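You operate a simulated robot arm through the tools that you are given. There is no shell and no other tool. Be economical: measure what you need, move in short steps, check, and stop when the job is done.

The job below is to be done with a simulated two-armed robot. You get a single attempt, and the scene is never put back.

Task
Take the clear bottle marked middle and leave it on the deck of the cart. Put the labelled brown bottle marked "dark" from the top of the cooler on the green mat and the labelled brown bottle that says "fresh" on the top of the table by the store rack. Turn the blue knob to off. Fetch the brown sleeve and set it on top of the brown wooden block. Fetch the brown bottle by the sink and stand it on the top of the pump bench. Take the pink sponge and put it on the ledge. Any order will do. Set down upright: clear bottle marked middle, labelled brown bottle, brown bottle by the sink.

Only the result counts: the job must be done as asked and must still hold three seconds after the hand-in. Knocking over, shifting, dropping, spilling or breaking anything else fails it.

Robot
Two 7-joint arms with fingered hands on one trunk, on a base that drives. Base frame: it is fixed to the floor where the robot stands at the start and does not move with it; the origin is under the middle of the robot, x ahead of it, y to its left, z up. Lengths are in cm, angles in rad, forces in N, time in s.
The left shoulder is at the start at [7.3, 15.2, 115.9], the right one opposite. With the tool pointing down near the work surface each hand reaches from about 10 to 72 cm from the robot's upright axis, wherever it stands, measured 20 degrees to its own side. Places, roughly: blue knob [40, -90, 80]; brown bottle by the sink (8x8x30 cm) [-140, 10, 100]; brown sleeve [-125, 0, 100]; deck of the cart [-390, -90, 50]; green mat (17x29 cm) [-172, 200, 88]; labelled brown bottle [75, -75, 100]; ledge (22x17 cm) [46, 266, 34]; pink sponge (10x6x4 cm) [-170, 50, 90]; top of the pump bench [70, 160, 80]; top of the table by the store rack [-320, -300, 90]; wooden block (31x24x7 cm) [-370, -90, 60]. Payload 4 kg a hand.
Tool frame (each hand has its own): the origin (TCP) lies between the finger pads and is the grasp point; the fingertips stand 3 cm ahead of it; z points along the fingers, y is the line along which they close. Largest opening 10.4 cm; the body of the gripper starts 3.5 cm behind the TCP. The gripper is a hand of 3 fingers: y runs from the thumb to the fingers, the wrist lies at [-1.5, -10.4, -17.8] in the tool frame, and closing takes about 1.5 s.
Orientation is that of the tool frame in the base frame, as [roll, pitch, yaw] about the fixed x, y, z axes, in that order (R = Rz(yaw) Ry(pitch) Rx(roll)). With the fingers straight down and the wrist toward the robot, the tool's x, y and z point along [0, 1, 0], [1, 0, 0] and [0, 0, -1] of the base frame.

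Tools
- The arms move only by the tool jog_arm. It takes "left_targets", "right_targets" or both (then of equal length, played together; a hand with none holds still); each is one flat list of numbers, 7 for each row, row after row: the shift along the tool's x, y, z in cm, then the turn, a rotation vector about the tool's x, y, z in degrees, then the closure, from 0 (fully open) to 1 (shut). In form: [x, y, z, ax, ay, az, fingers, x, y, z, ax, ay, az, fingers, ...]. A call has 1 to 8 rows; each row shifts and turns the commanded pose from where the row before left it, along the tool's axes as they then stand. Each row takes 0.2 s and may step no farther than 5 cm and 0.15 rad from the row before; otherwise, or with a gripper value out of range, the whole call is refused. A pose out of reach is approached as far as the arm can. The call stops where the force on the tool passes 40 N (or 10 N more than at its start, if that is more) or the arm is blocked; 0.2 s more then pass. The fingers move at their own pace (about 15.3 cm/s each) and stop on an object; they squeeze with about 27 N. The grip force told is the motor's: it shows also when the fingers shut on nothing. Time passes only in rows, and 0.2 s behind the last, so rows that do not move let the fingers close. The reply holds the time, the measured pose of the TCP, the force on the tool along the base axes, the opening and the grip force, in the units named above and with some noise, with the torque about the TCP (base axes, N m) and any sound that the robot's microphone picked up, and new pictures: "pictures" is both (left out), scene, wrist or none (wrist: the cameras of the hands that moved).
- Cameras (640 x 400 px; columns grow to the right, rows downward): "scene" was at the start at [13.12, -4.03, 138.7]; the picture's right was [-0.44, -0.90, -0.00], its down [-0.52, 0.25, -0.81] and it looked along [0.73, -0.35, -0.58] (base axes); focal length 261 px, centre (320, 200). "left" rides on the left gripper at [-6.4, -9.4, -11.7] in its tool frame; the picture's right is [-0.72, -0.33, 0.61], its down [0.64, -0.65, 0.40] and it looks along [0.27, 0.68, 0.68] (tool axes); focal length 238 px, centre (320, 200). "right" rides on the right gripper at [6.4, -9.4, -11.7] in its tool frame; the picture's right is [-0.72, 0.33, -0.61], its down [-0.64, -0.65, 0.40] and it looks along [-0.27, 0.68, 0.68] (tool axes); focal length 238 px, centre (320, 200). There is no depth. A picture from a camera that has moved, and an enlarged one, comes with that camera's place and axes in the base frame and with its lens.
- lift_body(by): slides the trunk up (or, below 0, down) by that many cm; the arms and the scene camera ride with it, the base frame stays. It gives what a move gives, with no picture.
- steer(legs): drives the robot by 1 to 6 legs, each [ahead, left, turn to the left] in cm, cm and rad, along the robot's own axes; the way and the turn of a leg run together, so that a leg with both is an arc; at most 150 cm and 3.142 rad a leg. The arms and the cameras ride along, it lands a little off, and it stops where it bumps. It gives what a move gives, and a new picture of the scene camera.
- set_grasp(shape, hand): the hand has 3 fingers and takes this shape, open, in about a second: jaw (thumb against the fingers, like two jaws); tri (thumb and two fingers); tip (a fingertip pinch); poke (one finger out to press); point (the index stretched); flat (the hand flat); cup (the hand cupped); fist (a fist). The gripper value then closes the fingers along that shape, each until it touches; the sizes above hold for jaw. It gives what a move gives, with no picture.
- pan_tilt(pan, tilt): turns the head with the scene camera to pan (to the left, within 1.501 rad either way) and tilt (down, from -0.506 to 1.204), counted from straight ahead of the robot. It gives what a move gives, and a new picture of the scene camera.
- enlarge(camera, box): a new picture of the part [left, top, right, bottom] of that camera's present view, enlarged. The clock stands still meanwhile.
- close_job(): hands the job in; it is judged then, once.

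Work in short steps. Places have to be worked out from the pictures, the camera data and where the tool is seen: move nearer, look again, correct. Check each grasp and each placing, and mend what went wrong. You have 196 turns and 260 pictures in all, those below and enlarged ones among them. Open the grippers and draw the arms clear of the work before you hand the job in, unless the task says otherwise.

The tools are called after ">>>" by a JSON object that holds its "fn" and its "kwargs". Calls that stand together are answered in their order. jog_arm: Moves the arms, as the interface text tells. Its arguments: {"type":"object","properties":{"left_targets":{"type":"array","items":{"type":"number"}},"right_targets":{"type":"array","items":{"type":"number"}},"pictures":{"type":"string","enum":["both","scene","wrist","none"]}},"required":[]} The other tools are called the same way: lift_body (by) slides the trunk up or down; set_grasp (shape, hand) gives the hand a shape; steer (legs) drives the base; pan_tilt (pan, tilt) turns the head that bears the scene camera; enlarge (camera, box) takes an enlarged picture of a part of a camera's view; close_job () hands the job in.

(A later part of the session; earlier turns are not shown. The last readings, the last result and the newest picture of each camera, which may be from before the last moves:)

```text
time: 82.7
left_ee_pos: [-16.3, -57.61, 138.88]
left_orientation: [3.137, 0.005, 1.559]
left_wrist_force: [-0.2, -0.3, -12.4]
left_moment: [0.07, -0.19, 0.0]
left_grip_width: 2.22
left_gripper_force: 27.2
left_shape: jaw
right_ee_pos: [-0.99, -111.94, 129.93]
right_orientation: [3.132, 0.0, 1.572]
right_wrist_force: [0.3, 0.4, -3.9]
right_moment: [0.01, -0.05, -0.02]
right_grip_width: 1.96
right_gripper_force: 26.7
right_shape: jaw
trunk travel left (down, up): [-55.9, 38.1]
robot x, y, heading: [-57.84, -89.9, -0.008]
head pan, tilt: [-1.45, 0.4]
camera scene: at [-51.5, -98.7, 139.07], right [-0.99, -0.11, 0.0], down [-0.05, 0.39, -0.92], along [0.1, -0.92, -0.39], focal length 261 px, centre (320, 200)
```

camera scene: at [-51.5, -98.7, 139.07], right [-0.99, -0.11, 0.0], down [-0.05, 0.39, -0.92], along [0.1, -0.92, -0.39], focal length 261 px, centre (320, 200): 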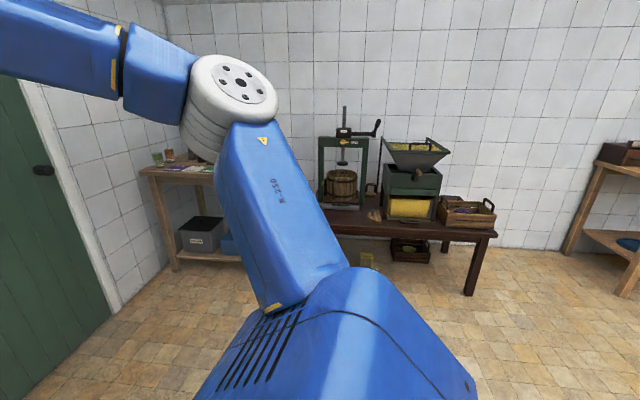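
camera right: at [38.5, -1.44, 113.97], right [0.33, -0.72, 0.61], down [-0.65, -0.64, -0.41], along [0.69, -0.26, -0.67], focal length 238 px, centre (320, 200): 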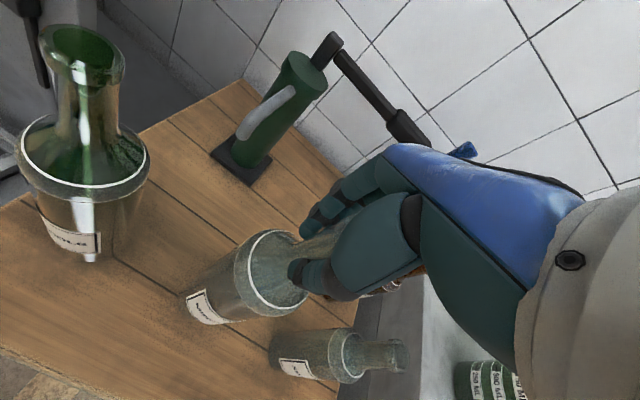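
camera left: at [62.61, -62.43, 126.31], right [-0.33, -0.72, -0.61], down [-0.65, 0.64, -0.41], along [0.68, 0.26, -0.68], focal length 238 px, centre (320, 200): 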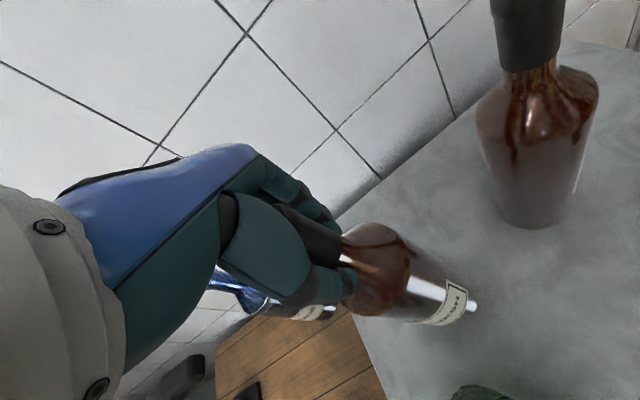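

Floor is open. Turn right ~2.2 rad to face the store rack region.

>>> {"fn": "steer", "kwargs": {"legs": [[0, 0, -2.3]]}}

>>> {"fn": "pan_tilt", "kwargs": {"pan": 0, "tilt": 0.35}}

```text
time: 88.6
left_ee_pos: [-63.9, -142.02, 138.76]
left_orientation: [3.138, 0.006, -0.783]
left_wrist_force: [-0.6, 0.9, -12.3]
left_moment: [-0.12, 0.04, 0.03]
left_grip_width: 2.21
left_gripper_force: 26.8
left_shape: jaw
right_ee_pos: [-113.69, -115.24, 129.87]
right_orientation: [3.131, -0.001, -0.769]
right_wrist_force: [0.4, 0.6, -4.9]
right_moment: [0.0, -0.01, 0.03]
right_grip_width: 1.93
right_gripper_force: 26.9
right_shape: jaw
trunk travel left (down, up): [-55.9, 38.1]
robot x, y, heading: [-57.74, -89.76, -2.348]
head pan, tilt: [-1.45, 0.4]
camera scene: at [-69.15, -88.11, 139.07], right [0.61, 0.79, 0.0], down [0.31, -0.23, -0.92], along [-0.73, 0.56, -0.39], focal length 261 px, centre (320, 200)
```

scene: 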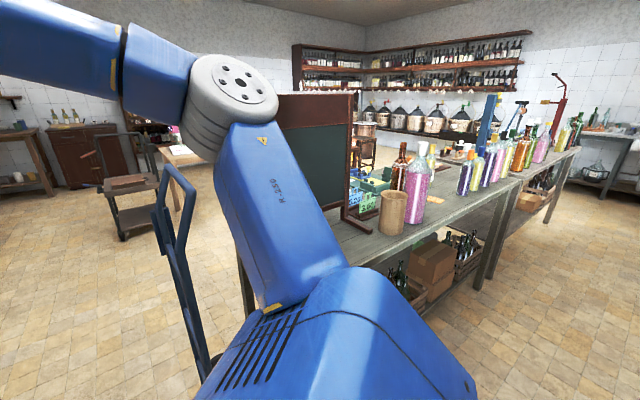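

```text
time: 90.2
left_ee_pos: [-63.79, -141.96, 139.07]
left_orientation: [3.133, 0.006, -0.784]
left_wrist_force: [0.1, 0.0, -12.5]
left_moment: [-0.13, 0.08, -0.01]
left_grip_width: 2.18
left_gripper_force: 26.8
left_shape: jaw
right_ee_pos: [-113.37, -115.06, 129.99]
right_orientation: [3.13, -0.002, -0.769]
right_wrist_force: [0.8, 0.2, -4.3]
right_moment: [-0.02, -0.01, -0.01]
right_grip_width: 1.91
right_gripper_force: 27.1
right_shape: jaw
trunk travel left (down, up): [-55.9, 38.1]
robot x, y, heading: [-57.92, -89.66, -2.34]
head pan, tilt: [0.0, 0.351]
camera scene: at [-68.38, -100.38, 139.48], right [-0.71, 0.7, 0.0], down [0.24, 0.25, -0.94], along [-0.66, -0.67, -0.35], focal length 261 px, centre (320, 200)
```

scene: 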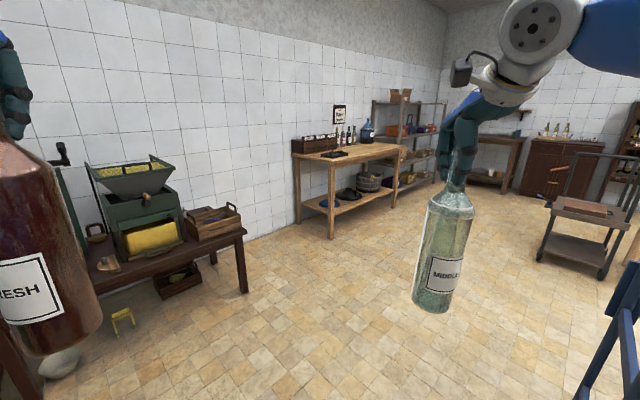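

Clear view: the wooden table by the rack front edge is at y≈-273, x from -255 to -350; the cart with block lies to the right. I drive around the blue hand truck to in front of the table and face it.

>>> {"fn": "steer", "kwargs": {"legs": [[129, -3, 0], [100, -85, 0], [0, 0, 0.77]]}}

```text
time: 105.0
left_ee_pos: [-250.08, -235.62, 138.92]
left_orientation: [3.134, 0.005, 0.006]
left_wrist_force: [-0.8, 1.0, -12.3]
left_moment: [-0.14, -0.04, 0.01]
left_grip_width: 2.18
left_gripper_force: 27.3
left_shape: jaw
right_ee_pos: [-304.04, -252.18, 129.89]
right_orientation: [3.128, -0.005, 0.021]
right_wrist_force: [-0.7, 0.2, -4.0]
right_moment: [0.01, -0.07, 0.04]
right_grip_width: 1.91
right_gripper_force: 27.0
right_shape: jaw
trunk travel left (down, up): [-55.9, 38.1]
robot x, y, heading: [-282.64, -194.93, -1.552]
head pan, tilt: [0.0, 0.351]
camera scene: at [-282.72, -209.61, 139.47], right [-1.0, -0.01, 0.0], down [-0.01, 0.35, -0.94], along [0.01, -0.94, -0.35], focal length 261 px, centre (320, 200)
```

scene: 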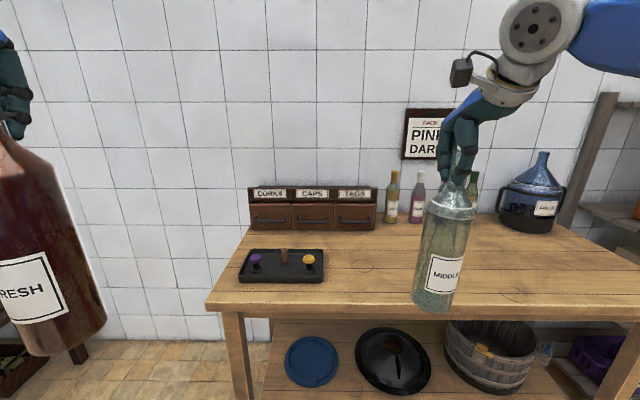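

Free area on the table at about (-306,-285). I tuck the right hand back/out, drive in line, and set the left hand forward.

>>> {"fn": "jog_arm", "kwargs": {"right_targets": [-3, -3.5, 0, 0, 0, 0, 1, -3, -3.5, 0, 0, 0, 0, 1, -3, -3.5, 0, 0, 0, 0, 1, 0, -4, 0, 0, 0, 0, 1], "left_targets": [-3, 3.5, 0, 0, 0, 0, 1, -3, 3.5, 0, 0, 0, 0, 1, -3, 3.5, 0, 0, 0, 0, 1, -3, 3.5, 0, 0, 0, 0, 1], "pictures": "none"}}

>>> {"fn": "steer", "kwargs": {"legs": [[0, -42, -0.018], [32, 0, 0]]}}

```text
time: 106.0
left_ee_pos: [-262.37, -249.79, 139.24]
left_orientation: [3.135, 0.002, 0.009]
left_wrist_force: [-1.6, -0.3, -12.0]
left_moment: [-0.27, 0.1, 0.04]
left_grip_width: 2.17
left_gripper_force: 26.8
left_shape: jaw
right_ee_pos: [-313.58, -237.8, 129.55]
right_orientation: [3.133, -0.007, 0.024]
right_wrist_force: [-0.5, 0.7, -4.6]
right_moment: [0.03, -0.02, 0.01]
right_grip_width: 1.92
right_gripper_force: 27.1
right_shape: jaw
trunk travel left (down, up): [-55.9, 38.1]
robot x, y, heading: [-282.63, -195.04, -1.561]
head pan, tilt: [0.0, 0.351]
```

```text
time: 110.3
left_ee_pos: [-304.84, -281.6, 139.38]
left_orientation: [3.131, 0.004, -0.014]
left_wrist_force: [-0.2, 0.1, -11.7]
left_moment: [-0.07, -0.05, -0.02]
left_grip_width: 2.16
left_gripper_force: 27.0
left_shape: jaw
right_ee_pos: [-355.85, -268.75, 129.89]
right_orientation: [3.125, -0.004, -0.001]
right_wrist_force: [-0.4, 0.6, -4.0]
right_moment: [0.0, 0.01, 0.02]
right_grip_width: 1.94
right_gripper_force: 27.2
right_shape: jaw
trunk travel left (down, up): [-55.9, 38.1]
robot x, y, heading: [-324.65, -226.62, -1.578]
head pan, tilt: [0.0, 0.351]
camera scene: at [-324.77, -241.14, 139.52], right [-1.0, 0.01, 0.0], down [0.0, 0.35, -0.94], along [-0.01, -0.94, -0.35], focal length 261 px, centre (320, 200)
```

scene: 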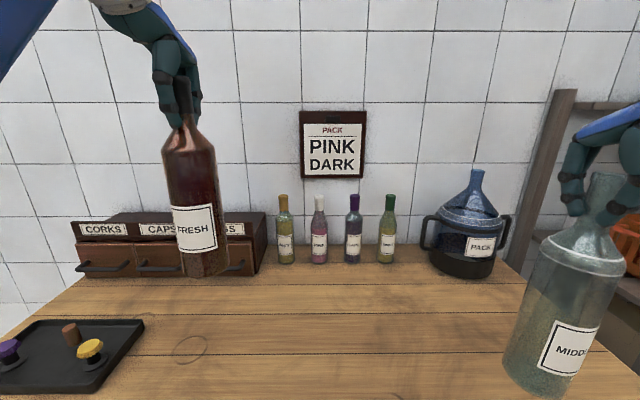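

Spot below is clear. Lower the left hand to about z 118, then feel for contact.

>>> {"fn": "jog_arm", "kwargs": {"left_targets": [0, 0, 4.5, 0, 0, 0, 1, 0, 0, 4.5, 0, 0, 0, 1, 0, 0, 4.5, 0, 0, 0, 1, 0, 0, 4.5, 0, 0, 0, 1, 0, 0, 3, 0, 0, 0, 1], "pictures": "scene"}}

```text
time: 111.5
left_ee_pos: [-305.02, -282.13, 118.14]
left_orientation: [3.131, 0.005, -0.015]
left_wrist_force: [0.6, 0.1, -12.2]
left_moment: [-0.18, -0.07, 0.03]
left_grip_width: 2.15
left_gripper_force: 27.5
left_shape: jaw
right_ee_pos: [-355.89, -268.8, 129.76]
right_orientation: [3.127, -0.004, 0.001]
right_wrist_force: [0.5, -1.1, -4.6]
right_moment: [-0.02, 0.02, 0.01]
right_grip_width: 1.92
right_gripper_force: 27.4
right_shape: jaw
trunk travel left (down, up): [-55.9, 38.1]
robot x, y, heading: [-324.71, -226.62, -1.579]
head pan, tilt: [0.0, 0.351]
camera scene: at [-324.72, -241.51, 139.47], right [-1.0, 0.01, 0.0], down [0.0, 0.35, -0.94], along [-0.01, -0.94, -0.35], focal length 261 px, centre (320, 200)
```

scene: 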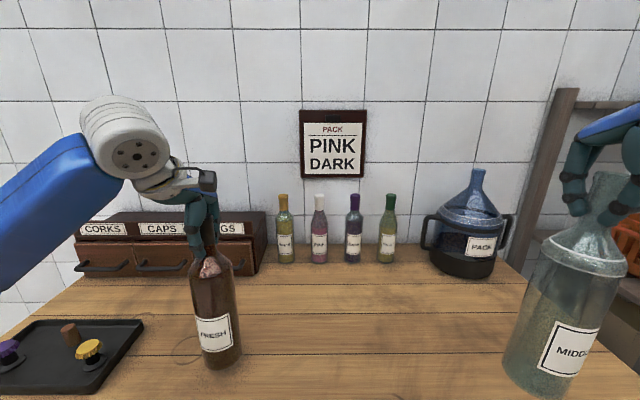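

Lower in small steps, watching for the load to change.

>>> {"fn": "jog_arm", "kwargs": {"left_targets": [0, 0, 0.7, 0, 0, 0, 1, 0, 0, 0.7, 0, 0, 0, 1], "pictures": "none"}}

>>> {"fn": "enlarge", "kwargs": {"camera": "scene", "box": [150, 240, 290, 390]}}

```text
time: 112.1
left_ee_pos: [-305.03, -282.09, 116.74]
left_orientation: [3.133, 0.005, -0.016]
left_wrist_force: [0.8, 0.6, -12.3]
left_moment: [-0.11, -0.08, 0.0]
left_grip_width: 2.17
left_gripper_force: 26.8
left_shape: jaw
right_ee_pos: [-355.9, -268.73, 129.89]
right_orientation: [3.127, -0.004, 0.0]
right_wrist_force: [-0.6, 0.7, -4.1]
right_moment: [0.0, 0.0, -0.01]
right_grip_width: 1.93
right_gripper_force: 26.8
right_shape: jaw
trunk travel left (down, up): [-55.9, 38.1]
robot x, y, heading: [-324.2, -226.87, -1.577]
head pan, tilt: [0.0, 0.351]
```

```text
2.67 times, centred on (220, 315) of scene
camera zoom: at [-324.75, -241.51, 139.47], right [-1.0, 0.01, 0.0], down [0.0, 0.35, -0.94], along [-0.01, -0.94, -0.35], focal length 695 px, centre (587, -107)
```

zoom: 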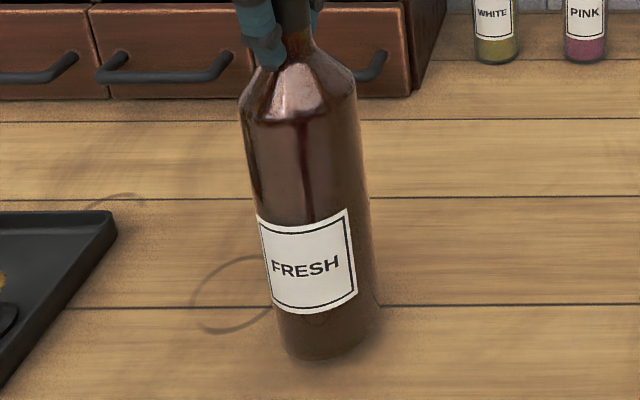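

Shadow shows it is very near the surface. Continue in 0.5 cm steps.

>>> {"fn": "jog_arm", "kwargs": {"left_targets": [0, 0, 0.5, 0, 0, 0, 1, 0, 0, 0.5, 0, 0, 0, 1], "pictures": "none"}}

>>> {"fn": "jog_arm", "kwargs": {"left_targets": [0, 0, 0.5, 0, 0, 0, 1, 0, 0, 0.5, 0, 0, 0, 1], "pictures": "none"}}

```text
time: 112.7
left_ee_pos: [-305.05, -281.88, 115.77]
left_orientation: [3.133, 0.005, -0.014]
left_wrist_force: [-0.1, -0.5, -11.8]
left_moment: [-0.15, -0.09, -0.01]
left_grip_width: 2.15
left_gripper_force: 26.6
left_shape: jaw
right_ee_pos: [-355.85, -268.69, 129.85]
right_orientation: [3.128, -0.003, -0.001]
right_wrist_force: [-0.4, -0.4, -4.3]
right_moment: [-0.01, -0.03, 0.03]
right_grip_width: 1.91
right_gripper_force: 27.1
right_shape: jaw
trunk travel left (down, up): [-55.9, 38.1]
robot x, y, heading: [-324.15, -226.45, -1.577]
head pan, tilt: [0.0, 0.351]
```

```text
time: 113.3
left_ee_pos: [-304.95, -282.12, 114.75]
left_orientation: [3.134, 0.006, -0.015]
left_wrist_force: [-0.5, 0.3, -12.8]
left_moment: [-0.15, -0.06, 0.01]
left_grip_width: 2.15
left_gripper_force: 26.9
left_shape: jaw
right_ee_pos: [-355.88, -268.67, 129.83]
right_orientation: [3.127, -0.003, -0.001]
right_wrist_force: [-0.1, -0.2, -4.9]
right_moment: [0.02, -0.03, 0.0]
right_grip_width: 1.92
right_gripper_force: 26.9
right_shape: jaw
trunk travel left (down, up): [-55.9, 38.1]
robot x, y, heading: [-324.46, -226.8, -1.58]
head pan, tilt: [0.0, 0.351]
```

>>> {"fn": "jog_arm", "kwargs": {"left_targets": [0, 0, 0.5, 0, 0, 0, 1, 0, 0, 0.5, 0, 0, 0, 1, 0, 0, 0.5, 0, 0, 0, 1], "pictures": "none"}}

>>> {"fn": "enlarge", "kwargs": {"camera": "scene", "box": [150, 240, 290, 390]}}

```text
time: 114.1
left_ee_pos: [-305.29, -281.47, 114.32]
left_orientation: [3.118, 0.006, -0.014]
left_wrist_force: [-0.9, 3.7, 24.5]
left_moment: [0.12, -0.05, -0.05]
left_grip_width: 2.43
left_gripper_force: 27.2
left_shape: jaw
right_ee_pos: [-356.07, -267.94, 129.94]
right_orientation: [3.121, -0.005, 0.0]
right_wrist_force: [0.3, 0.0, -4.1]
right_moment: [-0.01, -0.02, 0.0]
right_grip_width: 1.92
right_gripper_force: 26.7
right_shape: jaw
trunk travel left (down, up): [-55.9, 38.1]
robot x, y, heading: [-324.54, -226.54, -1.576]
head pan, tilt: [0.0, 0.351]
```

```text
2.67 times, centred on (220, 315) of scene
camera zoom: at [-325.2, -240.56, 139.65], right [-1.0, 0.01, 0.0], down [0.01, 0.34, -0.94], along [-0.01, -0.94, -0.34], focal length 695 px, centre (587, -107)
```

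zoom: 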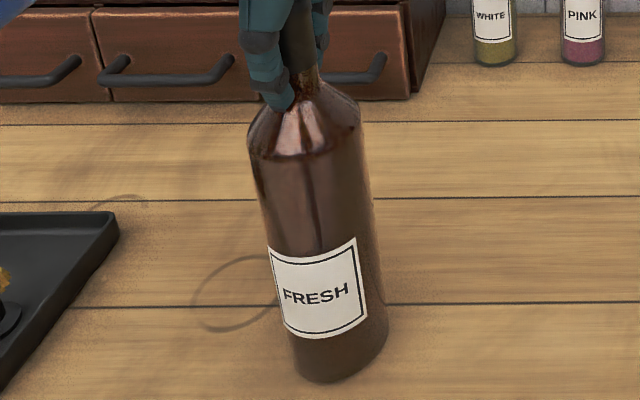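

Contact (24 N upward). Ease up a bit, then open and raise clear.

>>> {"fn": "jog_arm", "kwargs": {"left_targets": [0, 0, -0.6, 0, 0, 0, 1, 0, 0, 0, 0, 0, 0, 0.6, 0, 0, 0, 0, 0, 0, 0.3, 0, 0, 0, 0, 0, 0, 0, 0, 0, 0, 0, 0, 0, 0, 0, 0, 0, 0, 0, 0, 0], "pictures": "none"}}

>>> {"fn": "enlarge", "kwargs": {"camera": "scene", "box": [110, 140, 310, 390]}}

```text
time: 115.5
left_ee_pos: [-305.13, -281.79, 114.07]
left_orientation: [3.132, 0.003, -0.017]
left_wrist_force: [-0.4, 0.4, -0.6]
left_moment: [-0.01, 0.03, 0.04]
left_grip_width: 10.4
left_gripper_force: 0.1
left_shape: jaw
right_ee_pos: [-355.96, -268.51, 129.9]
right_orientation: [3.127, -0.005, 0.001]
right_wrist_force: [0.1, -1.4, -4.4]
right_moment: [-0.01, -0.05, 0.0]
right_grip_width: 1.92
right_gripper_force: 26.8
right_shape: jaw
trunk travel left (down, up): [-55.9, 38.1]
robot x, y, heading: [-324.66, -226.68, -1.579]
head pan, tilt: [0.0, 0.351]
```

```text
1.60 times, centred on (210, 265) of scene
camera zoom: at [-324.87, -241.22, 139.51], right [-1.0, 0.01, 0.0], down [0.0, 0.35, -0.94], along [-0.01, -0.94, -0.35], focal length 417 px, centre (496, 96)
```

zoom: 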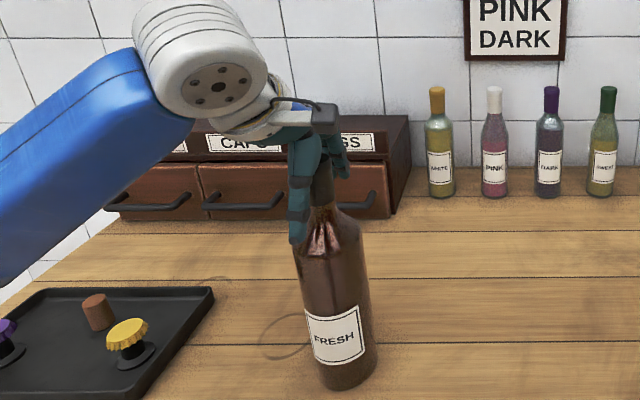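

FRESH stands upright and released. Raise the left hand and back off.

>>> {"fn": "jog_arm", "kwargs": {"left_targets": [0, 0, -4.5, 0, 0, 0, 0, 0, 0, -4.5, 0, 0, 0, 0, 0, 0, -4.5, 0, 0, 0, 0, 0, 0, -4.5, 0, 0, 0, 0, 0, -4.5, 0, 0, 0, 0, 0, 0, -4.5, 0, 0, 0, 0, 0], "pictures": "none"}}

>>> {"fn": "steer", "kwargs": {"legs": [[-60, 0, 0]]}}

```text
time: 116.9
left_ee_pos: [-304.66, -272.37, 132.08]
left_orientation: [3.127, 0.005, -0.015]
left_wrist_force: [0.5, 0.1, 0.2]
left_moment: [-0.02, 0.01, 0.03]
left_grip_width: 10.41
left_gripper_force: 0.2
left_shape: jaw
right_ee_pos: [-355.72, -268.39, 129.96]
right_orientation: [3.122, -0.003, -0.001]
right_wrist_force: [0.2, 0.1, -4.3]
right_moment: [-0.04, 0.01, 0.02]
right_grip_width: 1.93
right_gripper_force: 26.9
right_shape: jaw
trunk travel left (down, up): [-55.9, 38.1]
robot x, y, heading: [-324.32, -226.57, -1.577]
head pan, tilt: [0.0, 0.351]
```

```text
time: 120.3
left_ee_pos: [-304.55, -214.0, 131.93]
left_orientation: [3.134, 0.004, -0.029]
left_wrist_force: [0.6, 0.2, 0.2]
left_moment: [0.01, 0.0, 0.02]
left_grip_width: 10.38
left_gripper_force: 0.1
left_shape: jaw
right_ee_pos: [-355.59, -209.12, 129.84]
right_orientation: [3.127, -0.003, -0.014]
right_wrist_force: [-0.1, -0.3, -4.6]
right_moment: [-0.02, 0.01, 0.01]
right_grip_width: 1.9
right_gripper_force: 27.0
right_shape: jaw
trunk travel left (down, up): [-55.9, 38.1]
robot x, y, heading: [-323.68, -167.75, -1.595]
head pan, tilt: [0.0, 0.351]
camera scene: at [-324.19, -182.32, 139.49], right [-1.0, 0.02, 0.0], down [0.01, 0.35, -0.94], along [-0.02, -0.94, -0.35], focal length 261 px, centre (320, 200)
```

scene: 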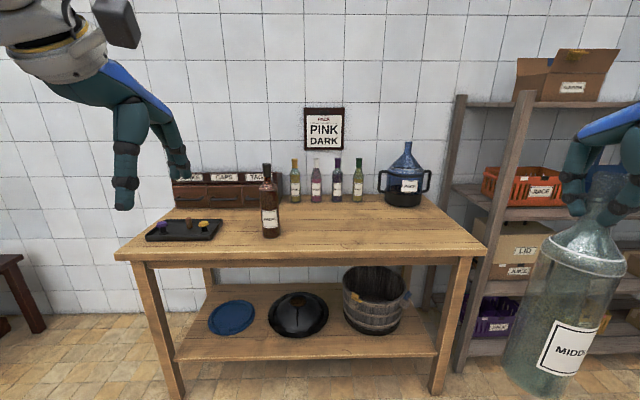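

FRESH stands well on the table. Turn right to face -x and look at the cart.

>>> {"fn": "steer", "kwargs": {"legs": [[0, 0, -1.55]]}}

>>> {"fn": "pan_tilt", "kwargs": {"pan": -0.8, "tilt": 0.6}}

```text
time: 124.4
left_ee_pos: [-369.14, -188.03, 132.12]
left_orientation: [3.129, 0.004, -1.567]
left_wrist_force: [0.5, 0.4, 0.3]
left_moment: [-0.01, -0.01, -0.01]
left_grip_width: 10.43
left_gripper_force: 0.1
left_shape: jaw
right_ee_pos: [-365.93, -136.98, 129.83]
right_orientation: [3.124, -0.003, -1.554]
right_wrist_force: [0.7, -0.5, -3.8]
right_moment: [0.03, 0.0, 0.0]
right_grip_width: 1.91
right_gripper_force: 26.4
right_shape: jaw
trunk travel left (down, up): [-55.9, 38.1]
robot x, y, heading: [-323.87, -168.15, -3.134]
head pan, tilt: [0.0, 0.351]
camera scene: at [-338.42, -167.6, 139.51], right [-0.01, 1.0, 0.0], down [0.35, 0.0, -0.94], along [-0.94, -0.01, -0.35], focal length 261 px, centre (320, 200)
```

scene: 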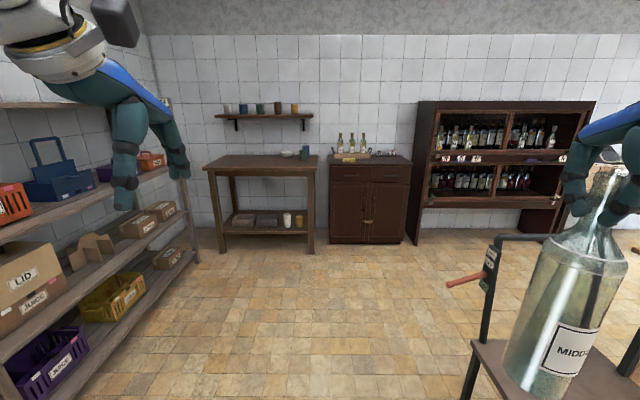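

```text
time: 125.6
left_ee_pos: [-369.11, -188.07, 132.12]
left_orientation: [3.131, 0.003, -1.567]
left_wrist_force: [-0.7, 0.4, -0.5]
left_moment: [0.01, 0.04, 0.03]
left_grip_width: 10.38
left_gripper_force: 0.1
left_shape: jaw
right_ee_pos: [-365.75, -136.98, 129.92]
right_orientation: [3.124, -0.003, -1.553]
right_wrist_force: [0.1, -0.2, -4.3]
right_moment: [0.02, -0.01, 0.0]
right_grip_width: 1.9
right_gripper_force: 27.5
right_shape: jaw
trunk travel left (down, up): [-55.9, 38.1]
robot x, y, heading: [-323.51, -167.82, -3.137]
head pan, tilt: [-0.799, 0.6]
camera scene: at [-335.33, -161.19, 137.24], right [0.71, 0.7, 0.0], down [0.4, -0.4, -0.82], along [-0.58, 0.59, -0.57], focal length 261 px, centre (320, 200)
```

scene: 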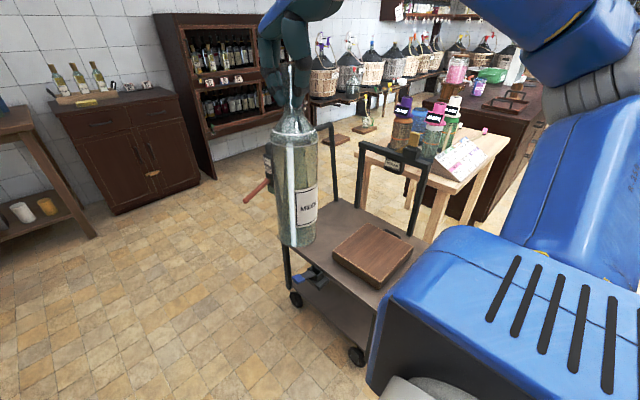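

>>> {"fn": "enlarge", "kwargs": {"camera": "scene", "box": [220, 80, 480, 370]}}

```text
1.38 times, centred on (350, 225) of scene
camera zoom: at [-335.33, -161.19, 137.24], right [0.71, 0.7, 0.0], down [0.4, -0.4, -0.82], along [-0.58, 0.59, -0.57], focal length 360 px, centre (279, 166)
```

zoom: 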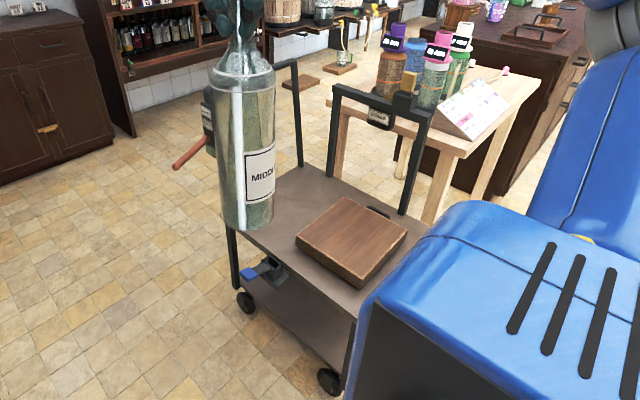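

The cart deck spans about x -415..-361, y -107..-64, with the block at x -387..-363. Free strip is x≈-401. I tuck the left arm, raise the trunk, turn diagonal and approach.

>>> {"fn": "jog_arm", "kwargs": {"left_targets": [3, -4, 0, 0, 0, 0, 0, 3, -4, 0, 0, 0, 0, 0, 3, -4, 0, 0, 0, 0, 0, 3, -4, 0, 0, 0, 0, 0, 0, -4, 0, 0, 0, 0, 0], "pictures": "none"}}

>>> {"fn": "lift_body", "kwargs": {"by": 8}}

>>> {"fn": "pan_tilt", "kwargs": {"pan": -0.1, "tilt": 0.8}}

>>> {"fn": "steer", "kwargs": {"legs": [[0, 0, -0.75], [45, 9.5, 0]]}}

```text
time: 126.8
left_ee_pos: [-348.86, -199.52, 132.66]
left_orientation: [3.068, 0.001, -1.605]
left_wrist_force: [1.3, -0.5, 0.1]
left_moment: [0.05, 0.11, 0.01]
left_grip_width: 10.41
left_gripper_force: 0.1
left_shape: jaw
right_ee_pos: [-366.03, -136.92, 129.87]
right_orientation: [3.124, -0.003, -1.554]
right_wrist_force: [0.0, 0.4, -4.5]
right_moment: [-0.04, -0.02, -0.01]
right_grip_width: 1.89
right_gripper_force: 27.0
right_shape: jaw
trunk travel left (down, up): [-55.9, 38.1]
robot x, y, heading: [-323.44, -167.66, -3.132]
head pan, tilt: [-0.799, 0.6]
```

```text
time: 127.9
left_ee_pos: [-349.05, -200.33, 139.58]
left_orientation: [3.128, 0.005, -1.566]
left_wrist_force: [0.0, 0.0, -0.6]
left_moment: [-0.02, 0.0, -0.02]
left_grip_width: 10.41
left_gripper_force: 0.0
left_shape: jaw
right_ee_pos: [-365.91, -137.12, 137.94]
right_orientation: [3.125, -0.004, -1.553]
right_wrist_force: [-0.5, -0.6, -4.2]
right_moment: [-0.01, 0.05, 0.02]
right_grip_width: 1.87
right_gripper_force: 27.0
right_shape: jaw
trunk travel left (down, up): [-63.9, 30.1]
robot x, y, heading: [-323.73, -167.62, -3.128]
head pan, tilt: [-0.799, 0.6]
```

```text
time: 129.0
left_ee_pos: [-348.84, -200.23, 139.67]
left_orientation: [3.13, 0.005, -1.568]
left_wrist_force: [0.1, -0.5, -0.5]
left_moment: [-0.01, 0.02, -0.03]
left_grip_width: 10.39
left_gripper_force: 0.0
left_shape: jaw
right_ee_pos: [-365.79, -137.05, 137.89]
right_orientation: [3.126, -0.003, -1.552]
right_wrist_force: [-0.8, -0.3, -3.8]
right_moment: [-0.03, 0.02, 0.0]
right_grip_width: 1.89
right_gripper_force: 26.9
right_shape: jaw
trunk travel left (down, up): [-63.9, 30.1]
robot x, y, heading: [-323.61, -167.79, -3.13]
head pan, tilt: [-0.099, 0.799]
camera scene: at [-337.01, -166.81, 143.57], right [0.09, 1.0, 0.0], down [0.71, -0.07, -0.7], along [-0.69, 0.06, -0.72], focal length 261 px, centre (320, 200)
```

scene: 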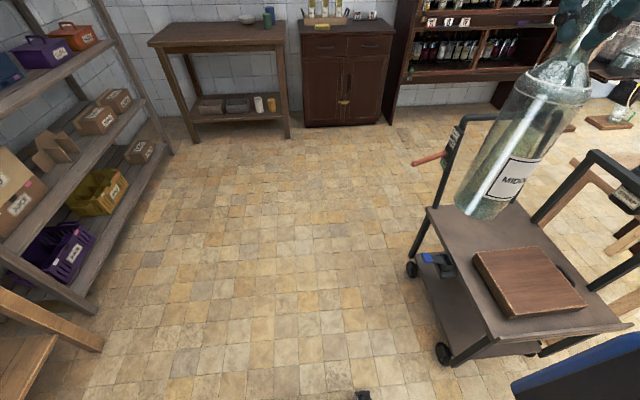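

```text
time: 133.3
left_ee_pos: [-396.01, -155.25, 140.24]
left_orientation: [3.116, -0.005, -2.31]
left_wrist_force: [-0.3, 0.0, 0.1]
left_moment: [-0.02, 0.05, 0.01]
left_grip_width: 10.38
left_gripper_force: 0.1
left_shape: jaw
right_ee_pos: [-365.82, -97.28, 138.0]
right_orientation: [3.116, -0.011, -2.29]
right_wrist_force: [0.4, -0.5, -3.7]
right_moment: [0.02, -0.05, 0.04]
right_grip_width: 1.88
right_gripper_force: 27.0
right_shape: jaw
trunk travel left (down, up): [-63.9, 30.1]
robot x, y, heading: [-357.42, -148.29, 2.413]
head pan, tilt: [-0.099, 0.799]
stopped in leg 2: the robot was blocked; the commanded pose is now the measured one
camera scene: at [-365.23, -138.61, 143.65], right [0.74, 0.67, -0.01], down [0.48, -0.53, -0.7], along [-0.48, 0.51, -0.71], focal length 261 px, centre (320, 200)
```

scene: 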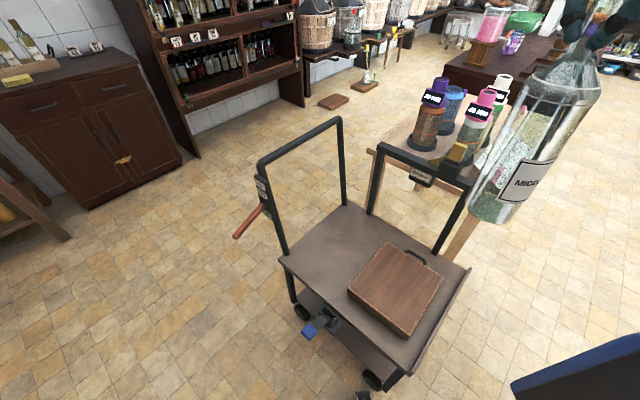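

The base bumped near the cart, which hasn't shifted. I back off slightly, turn a little right, and slide along to get closer to the free strip.

>>> {"fn": "steer", "kwargs": {"legs": [[-4, 0, 0], [0, 0, -0.31], [16, 26, 0]]}}

```text
time: 136.9
left_ee_pos: [-423.93, -143.77, 140.13]
left_orientation: [3.123, -0.009, -2.624]
left_wrist_force: [0.0, -0.6, 0.0]
left_moment: [-0.02, 0.02, 0.01]
left_grip_width: 10.41
left_gripper_force: 0.1
left_shape: jaw
right_ee_pos: [-377.27, -98.01, 137.78]
right_orientation: [3.118, -0.016, -2.609]
right_wrist_force: [0.8, 0.4, -4.4]
right_moment: [0.0, -0.02, 0.01]
right_grip_width: 1.9
right_gripper_force: 27.2
right_shape: jaw
trunk travel left (down, up): [-63.9, 30.1]
robot x, y, heading: [-385.14, -150.04, 2.095]
head pan, tilt: [-0.099, 0.799]
camera scene: at [-389.59, -137.51, 143.56], right [0.91, 0.41, -0.01], down [0.29, -0.66, -0.7], along [-0.29, 0.63, -0.72], focal length 261 px, centre (320, 200)
```

scene: 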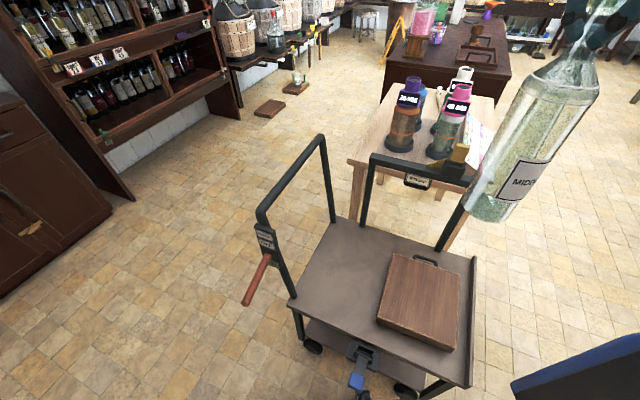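

Strip centre is (-400.5,-90). Lower the trunk 25 cm, then extend the hand over it.

>>> {"fn": "lift_body", "kwargs": {"by": -25}}

>>> {"fn": "jog_arm", "kwargs": {"right_targets": [3.2, 3.75, 0, 0, 0, 0, 1, 3.2, 3.75, 0, 0, 0, 0, 1, 3.2, 3.75, 0, 0, 0, 0, 1, 3.2, 3.75, 0, 0, 0, 0, 1, 3.1, 3.7, 0, 0, 0, 0, 1], "pictures": "both"}}

```text
time: 139.4
left_ee_pos: [-425.21, -144.54, 114.72]
left_orientation: [3.122, 0.001, -2.625]
left_wrist_force: [0.6, 0.9, -0.1]
left_moment: [-0.01, -0.03, 0.02]
left_grip_width: 10.4
left_gripper_force: 0.0
left_shape: jaw
right_ee_pos: [-378.56, -98.65, 113.02]
right_orientation: [3.119, -0.007, -2.608]
right_wrist_force: [0.4, 0.4, -5.4]
right_moment: [-0.01, 0.01, 0.0]
right_grip_width: 1.92
right_gripper_force: 27.2
right_shape: jaw
trunk travel left (down, up): [-38.9, 55.1]
robot x, y, heading: [-384.78, -150.08, 2.095]
head pan, tilt: [-0.099, 0.799]
```

```text
time: 140.6
left_ee_pos: [-425.08, -144.46, 114.93]
left_orientation: [3.119, 0.0, -2.625]
left_wrist_force: [0.7, 0.2, -0.2]
left_moment: [0.03, 0.04, -0.03]
left_grip_width: 10.39
left_gripper_force: 0.1
left_shape: jaw
right_ee_pos: [-396.7, -92.39, 113.49]
right_orientation: [3.118, -0.007, -2.611]
right_wrist_force: [-0.5, 0.4, -4.9]
right_moment: [-0.06, 0.1, -0.01]
right_grip_width: 1.88
right_gripper_force: 27.3
right_shape: jaw
right hand out of reach, approached as far as the arm can: row 5
trunk travel left (down, up): [-38.9, 55.1]
robot x, y, heading: [-384.86, -149.8, 2.094]
head pan, tilt: [-0.099, 0.799]
camera scene: at [-390.77, -138.06, 118.57], right [0.91, 0.41, 0.0], down [0.29, -0.65, -0.7], along [-0.29, 0.63, -0.72], focal length 261 px, centre (320, 200)
camera right: at [-397.38, -103.93, 124.96], right [0.47, 0.64, 0.62], down [0.88, -0.23, -0.42], along [-0.13, 0.74, -0.66], focal length 238 px, centre (320, 200)
```

scene: 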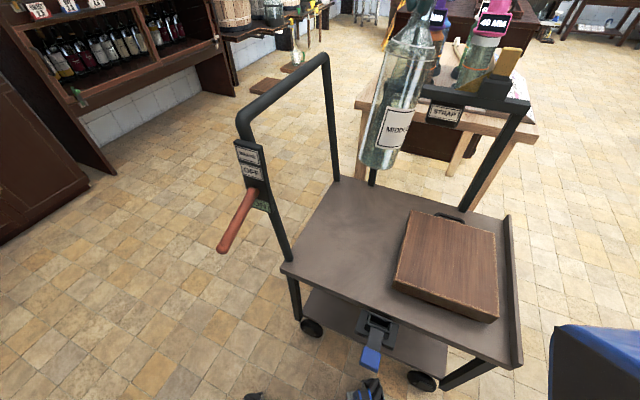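
right: 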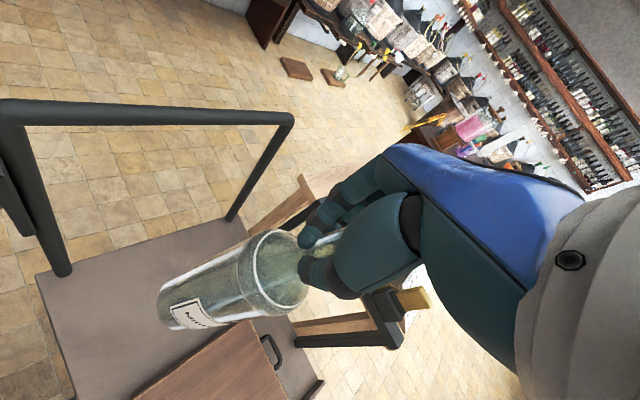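

Lower the trunk another 24 cm and shift the hand ~2.5 cm more toward the strip's centre.

>>> {"fn": "lift_body", "kwargs": {"by": -24}}

>>> {"fn": "jog_arm", "kwargs": {"right_targets": [1.2, 1.3, 0, 0, 0, 0, 1, 1.2, 1.3, 0, 0, 0, 0, 1], "pictures": "both"}}

```text
time: 143.1
left_ee_pos: [-425.19, -144.42, 90.67]
left_orientation: [3.124, 0.002, -2.626]
left_wrist_force: [-0.6, 0.2, -0.3]
left_moment: [0.02, 0.01, 0.0]
left_grip_width: 10.38
left_gripper_force: 0.1
left_shape: jaw
right_ee_pos: [-397.01, -92.49, 89.46]
right_orientation: [3.118, -0.006, -2.608]
right_wrist_force: [0.2, -0.2, -4.1]
right_moment: [0.01, -0.03, 0.0]
right_grip_width: 1.84
right_gripper_force: 27.0
right_shape: jaw
trunk travel left (down, up): [-14.9, 79.1]
robot x, y, heading: [-384.83, -150.06, 2.091]
head pan, tilt: [-0.099, 0.799]
```

```text
time: 143.7
left_ee_pos: [-425.24, -144.49, 90.75]
left_orientation: [3.125, 0.001, -2.624]
left_wrist_force: [0.4, 0.1, 0.1]
left_moment: [-0.02, -0.04, 0.0]
left_grip_width: 10.4
left_gripper_force: 0.1
left_shape: jaw
right_ee_pos: [-396.98, -92.44, 89.32]
right_orientation: [3.119, -0.005, -2.61]
right_wrist_force: [-0.5, 0.2, -4.8]
right_moment: [0.03, 0.04, 0.0]
right_grip_width: 1.84
right_gripper_force: 26.8
right_shape: jaw
right hand out of reach, approached as far as the arm can: row 1, 2
trunk travel left (down, up): [-14.9, 79.1]
robot x, y, heading: [-384.99, -150.03, 2.093]
head pan, tilt: [-0.099, 0.799]
camera scene: at [-390.98, -138.13, 94.55], right [0.91, 0.41, 0.0], down [0.3, -0.65, -0.7], along [-0.29, 0.63, -0.72], focal length 261 px, centre (320, 200)
camera right: at [-397.64, -103.97, 100.89], right [0.46, 0.64, 0.62], down [0.88, -0.23, -0.42], along [-0.13, 0.74, -0.66], focal length 238 px, centre (320, 200)
```

scene: 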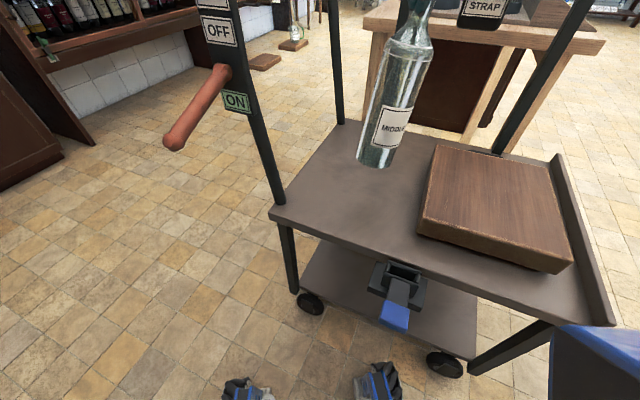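
right: 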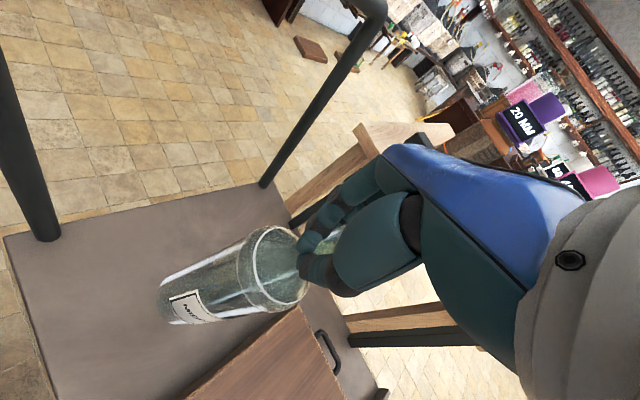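

Shift the base left 2.5 cm for margin, then lower 8 cm.

>>> {"fn": "steer", "kwargs": {"legs": [[0, 2.5, 0]]}}

>>> {"fn": "lift_body", "kwargs": {"by": -8}}

>>> {"fn": "enlarge", "kwargs": {"camera": "scene", "box": [260, 60, 480, 280]}}

```text
time: 144.6
left_ee_pos: [-426.34, -144.98, 91.15]
left_orientation: [3.122, -0.013, -2.626]
left_wrist_force: [0.3, -0.2, -0.5]
left_moment: [-0.03, 0.04, 0.01]
left_grip_width: 10.43
left_gripper_force: 0.0
left_shape: jaw
right_ee_pos: [-397.95, -93.1, 89.14]
right_orientation: [3.12, -0.018, -2.612]
right_wrist_force: [0.9, 1.6, -4.5]
right_moment: [0.02, -0.02, 0.03]
right_grip_width: 1.82
right_gripper_force: 26.6
right_shape: jaw
trunk travel left (down, up): [-14.9, 79.1]
robot x, y, heading: [-386.7, -151.53, 2.098]
head pan, tilt: [-0.099, 0.799]
camera scene: at [-392.08, -138.75, 94.54], right [0.91, 0.41, -0.01], down [0.29, -0.66, -0.69], along [-0.29, 0.63, -0.72], focal length 261 px, centre (320, 200)
```

scene: 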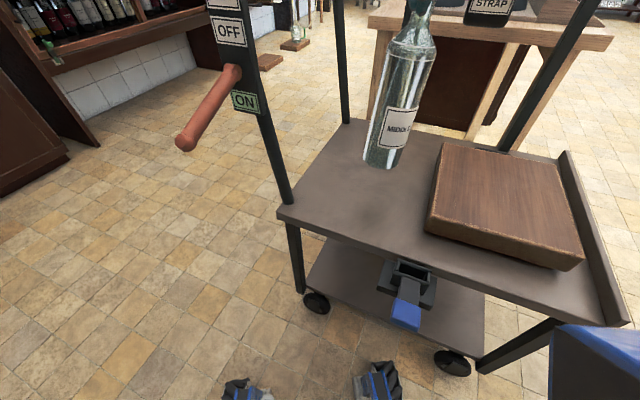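

```text
time: 145.7
left_ee_pos: [-427.04, -145.64, 82.94]
left_orientation: [3.122, -0.001, -2.627]
left_wrist_force: [-0.4, 1.1, 0.6]
left_moment: [0.03, -0.02, 0.0]
left_grip_width: 10.4
left_gripper_force: 0.0
left_shape: jaw
right_ee_pos: [-398.7, -93.51, 81.4]
right_orientation: [3.12, -0.008, -2.611]
right_wrist_force: [0.1, -0.6, -4.4]
right_moment: [0.03, 0.06, -0.03]
right_grip_width: 1.84
right_gripper_force: 26.8
right_shape: jaw
trunk travel left (down, up): [-6.9, 87.1]
robot x, y, heading: [-386.83, -151.36, 2.097]
head pan, tilt: [-0.099, 0.799]
```

```text
1.82 times, centred on (370, 170) of scene
camera zoom: at [-392.93, -139.3, 86.56], right [0.91, 0.41, 0.0], down [0.3, -0.65, -0.7], along [-0.29, 0.63, -0.72], focal length 474 px, centre (229, 254)
```

zoom: 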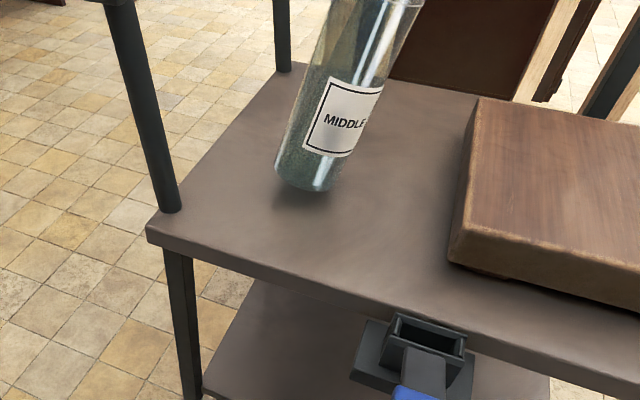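

Good clearance on both sides. Feel down with small arm steps.

>>> {"fn": "jog_arm", "kwargs": {"right_targets": [0, 0, 0.6, 0, 0, 0, 1, 0, 0, 0.6, 0, 0, 0, 1, 0, 0, 0.5, 0, 0, 0, 1], "pictures": "none"}}

```text
time: 146.5
left_ee_pos: [-427.07, -145.73, 82.88]
left_orientation: [3.121, -0.001, -2.627]
left_wrist_force: [0.2, 1.2, 0.8]
left_moment: [0.01, 0.01, -0.03]
left_grip_width: 10.38
left_gripper_force: 0.1
left_shape: jaw
right_ee_pos: [-398.92, -93.54, 79.84]
right_orientation: [3.115, -0.006, -2.609]
right_wrist_force: [0.1, -0.4, 2.8]
right_moment: [0.1, 0.04, -0.01]
right_grip_width: 1.85
right_gripper_force: 26.6
right_shape: jaw
trunk travel left (down, up): [-6.9, 87.1]
robot x, y, heading: [-387.16, -151.52, 2.096]
head pan, tilt: [-0.099, 0.799]
```

Contact: load changed from -4.4 to +2.8 N. Open gently and check.

>>> {"fn": "jog_arm", "kwargs": {"right_targets": [0, 0, 0, 0, 0, 0, 0.7, 0, 0, 0, 0, 0, 0, 0.4, 0, 0, 0, 0, 0, 0, 0, 0, 0, 0, 0, 0, 0, 0, 0, 0, 0, 0, 0, 0, 0], "pictures": "both"}}

```text
time: 147.7
left_ee_pos: [-427.14, -145.75, 82.8]
left_orientation: [3.122, 0.0, -2.627]
left_wrist_force: [-0.4, -0.2, -0.1]
left_moment: [0.0, 0.02, 0.0]
left_grip_width: 10.4
left_gripper_force: 0.0
left_shape: jaw
right_ee_pos: [-398.82, -93.49, 79.61]
right_orientation: [3.12, -0.007, -2.613]
right_wrist_force: [0.6, 0.0, 0.2]
right_moment: [-0.02, 0.02, 0.0]
right_grip_width: 10.39
right_gripper_force: 0.1
right_shape: jaw
trunk travel left (down, up): [-6.9, 87.1]
robot x, y, heading: [-387.14, -151.09, 2.096]
head pan, tilt: [-0.099, 0.799]
camera scene: at [-392.93, -139.35, 86.57], right [0.91, 0.41, 0.0], down [0.3, -0.65, -0.7], along [-0.29, 0.63, -0.72], focal length 261 px, centre (320, 200)
camera right: at [-399.47, -105.0, 91.18], right [0.47, 0.63, 0.62], down [0.88, -0.23, -0.42], along [-0.12, 0.74, -0.66], focal length 238 px, centre (320, 200)
```

scene: 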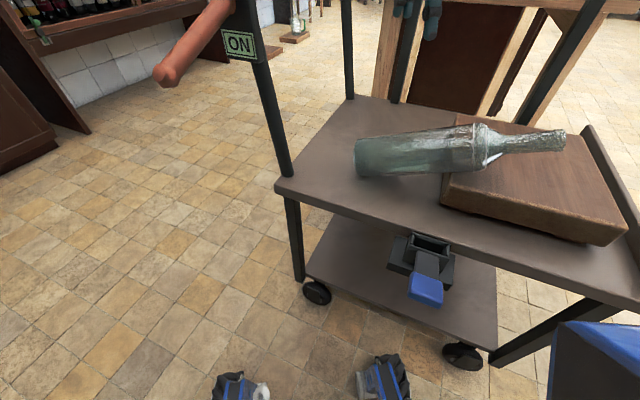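
right: 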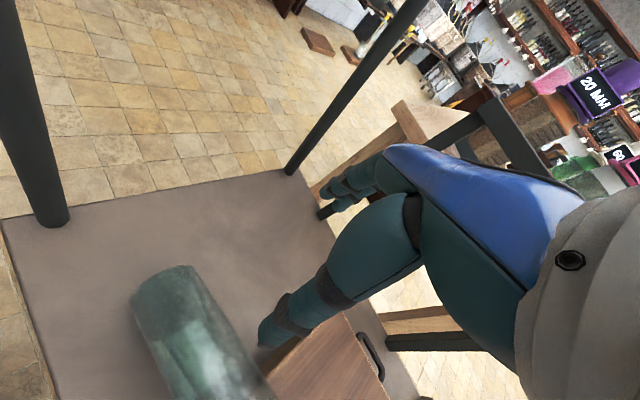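

The bottle had tilted in the grip and toppled onto the block when released. I'll mend this: raise the trunk and look at how it lies.

>>> {"fn": "lift_body", "kwargs": {"by": 20}}

>>> {"fn": "jog_arm", "kwargs": {"right_targets": [0, -4, 0, 0, 0, 0, 0, 0, -4, 0, 0, 0, 0, 0, 0, -4, 0, 0, 0, 0, 0], "pictures": "both"}}

```text
time: 149.9
left_ee_pos: [-427.12, -145.64, 102.82]
left_orientation: [3.123, -0.001, -2.625]
left_wrist_force: [0.0, 0.6, 0.1]
left_moment: [-0.01, -0.03, 0.01]
left_grip_width: 10.42
left_gripper_force: 0.1
left_shape: jaw
right_ee_pos: [-398.84, -93.48, 99.68]
right_orientation: [3.117, -0.008, -2.613]
right_wrist_force: [-0.2, 0.0, -0.1]
right_moment: [-0.02, -0.01, 0.02]
right_grip_width: 10.39
right_gripper_force: 0.0
right_shape: jaw
trunk travel left (down, up): [-26.9, 67.1]
robot x, y, heading: [-386.99, -151.08, 2.097]
head pan, tilt: [-0.099, 0.799]
```

```text
time: 150.7
left_ee_pos: [-427.0, -145.81, 102.99]
left_orientation: [3.119, -0.002, -2.627]
left_wrist_force: [0.1, -0.3, 0.3]
left_moment: [0.01, 0.0, -0.01]
left_grip_width: 10.38
left_gripper_force: 0.0
left_shape: jaw
right_ee_pos: [-392.55, -104.0, 99.34]
right_orientation: [3.119, -0.007, -2.61]
right_wrist_force: [0.3, 0.6, 0.4]
right_moment: [0.03, -0.01, 0.02]
right_grip_width: 10.39
right_gripper_force: 0.2
right_shape: jaw
trunk travel left (down, up): [-26.9, 67.1]
robot x, y, heading: [-386.83, -150.99, 2.091]
head pan, tilt: [-0.099, 0.799]
camera scene: at [-392.82, -139.47, 106.59], right [0.91, 0.41, 0.0], down [0.3, -0.65, -0.7], along [-0.29, 0.64, -0.72], focal length 261 px, centre (320, 200)
camera right: at [-393.23, -115.52, 110.85], right [0.47, 0.63, 0.62], down [0.88, -0.23, -0.42], along [-0.13, 0.74, -0.66], focal length 238 px, centre (320, 200)
```

scene: 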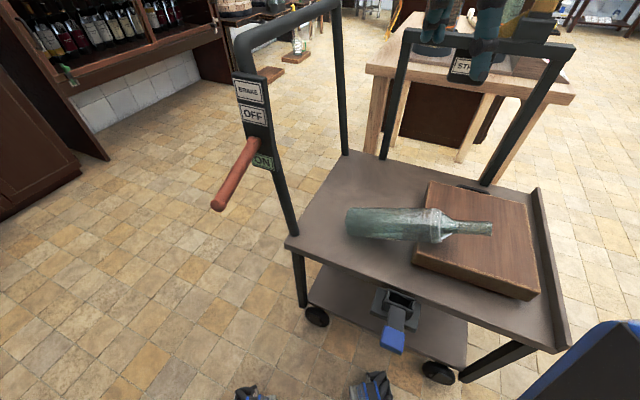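
right: 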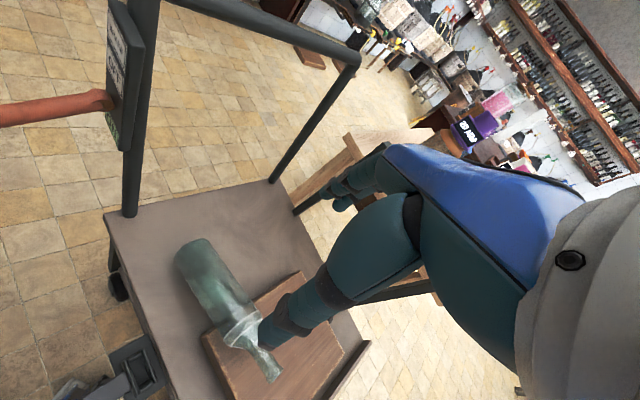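

The bottle lies along +x: base (-403,-98,56), mouth (-376.4,-98.6,69). I position over its neck with the closing axis along y.

>>> {"fn": "jog_arm", "kwargs": {"right_targets": [-4.6, -0.6, 0, 0, 0, 0, 0, -4.6, -0.6, 0, 0, 0, 0, 0, -4.6, -0.7, 0, 0, 0, 0, 0, 0, 0, 3, 0, 0, 7.6, 0, 0, 0, 4, 0, 0, 7.6, 0, 0, 0, 4, 0, 0, 7.6, 0, 0, 0, 4, 0, 0, 7.6, 0], "pictures": "both"}}

```text
time: 152.3
left_ee_pos: [-427.21, -145.76, 102.88]
left_orientation: [3.123, 0.0, -2.627]
left_wrist_force: [0.3, -0.2, 0.3]
left_moment: [0.01, 0.01, 0.02]
left_grip_width: 10.38
left_gripper_force: 0.1
left_shape: jaw
right_ee_pos: [-380.1, -98.25, 84.3]
right_orientation: [3.125, -0.018, 3.14]
right_wrist_force: [0.0, -0.5, 0.3]
right_moment: [-0.01, -0.02, 0.01]
right_grip_width: 10.4
right_gripper_force: 0.0
right_shape: jaw
trunk travel left (down, up): [-26.9, 67.1]
robot x, y, heading: [-386.89, -151.4, 2.091]
head pan, tilt: [-0.099, 0.799]
camera scene: at [-392.95, -139.37, 106.57], right [0.91, 0.41, 0.0], down [0.3, -0.65, -0.7], along [-0.29, 0.64, -0.72], focal length 261 px, centre (320, 200)
camera right: at [-386.43, -107.79, 95.94], right [0.73, 0.31, 0.61], down [0.63, -0.65, -0.43], along [0.26, 0.69, -0.67], focal length 238 px, centre (320, 200)
```

scene: 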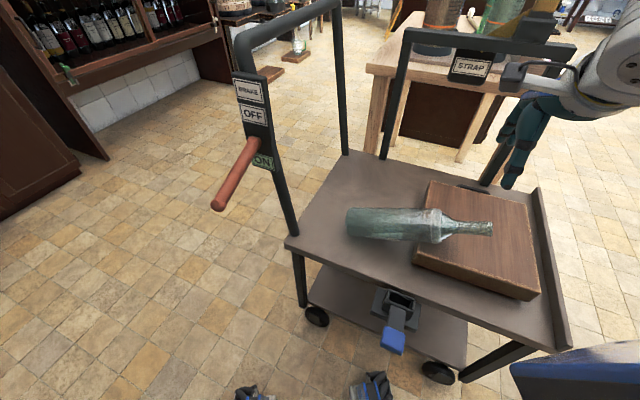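
right: 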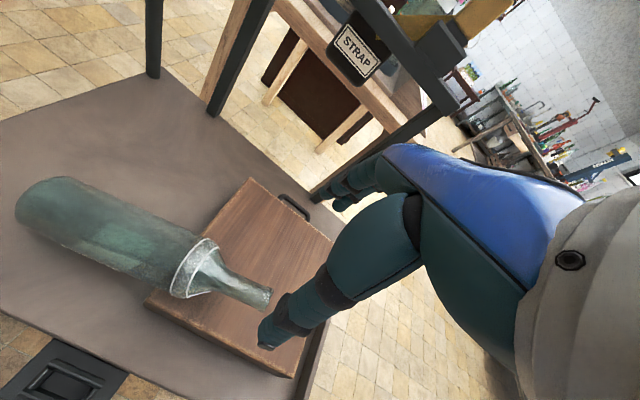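

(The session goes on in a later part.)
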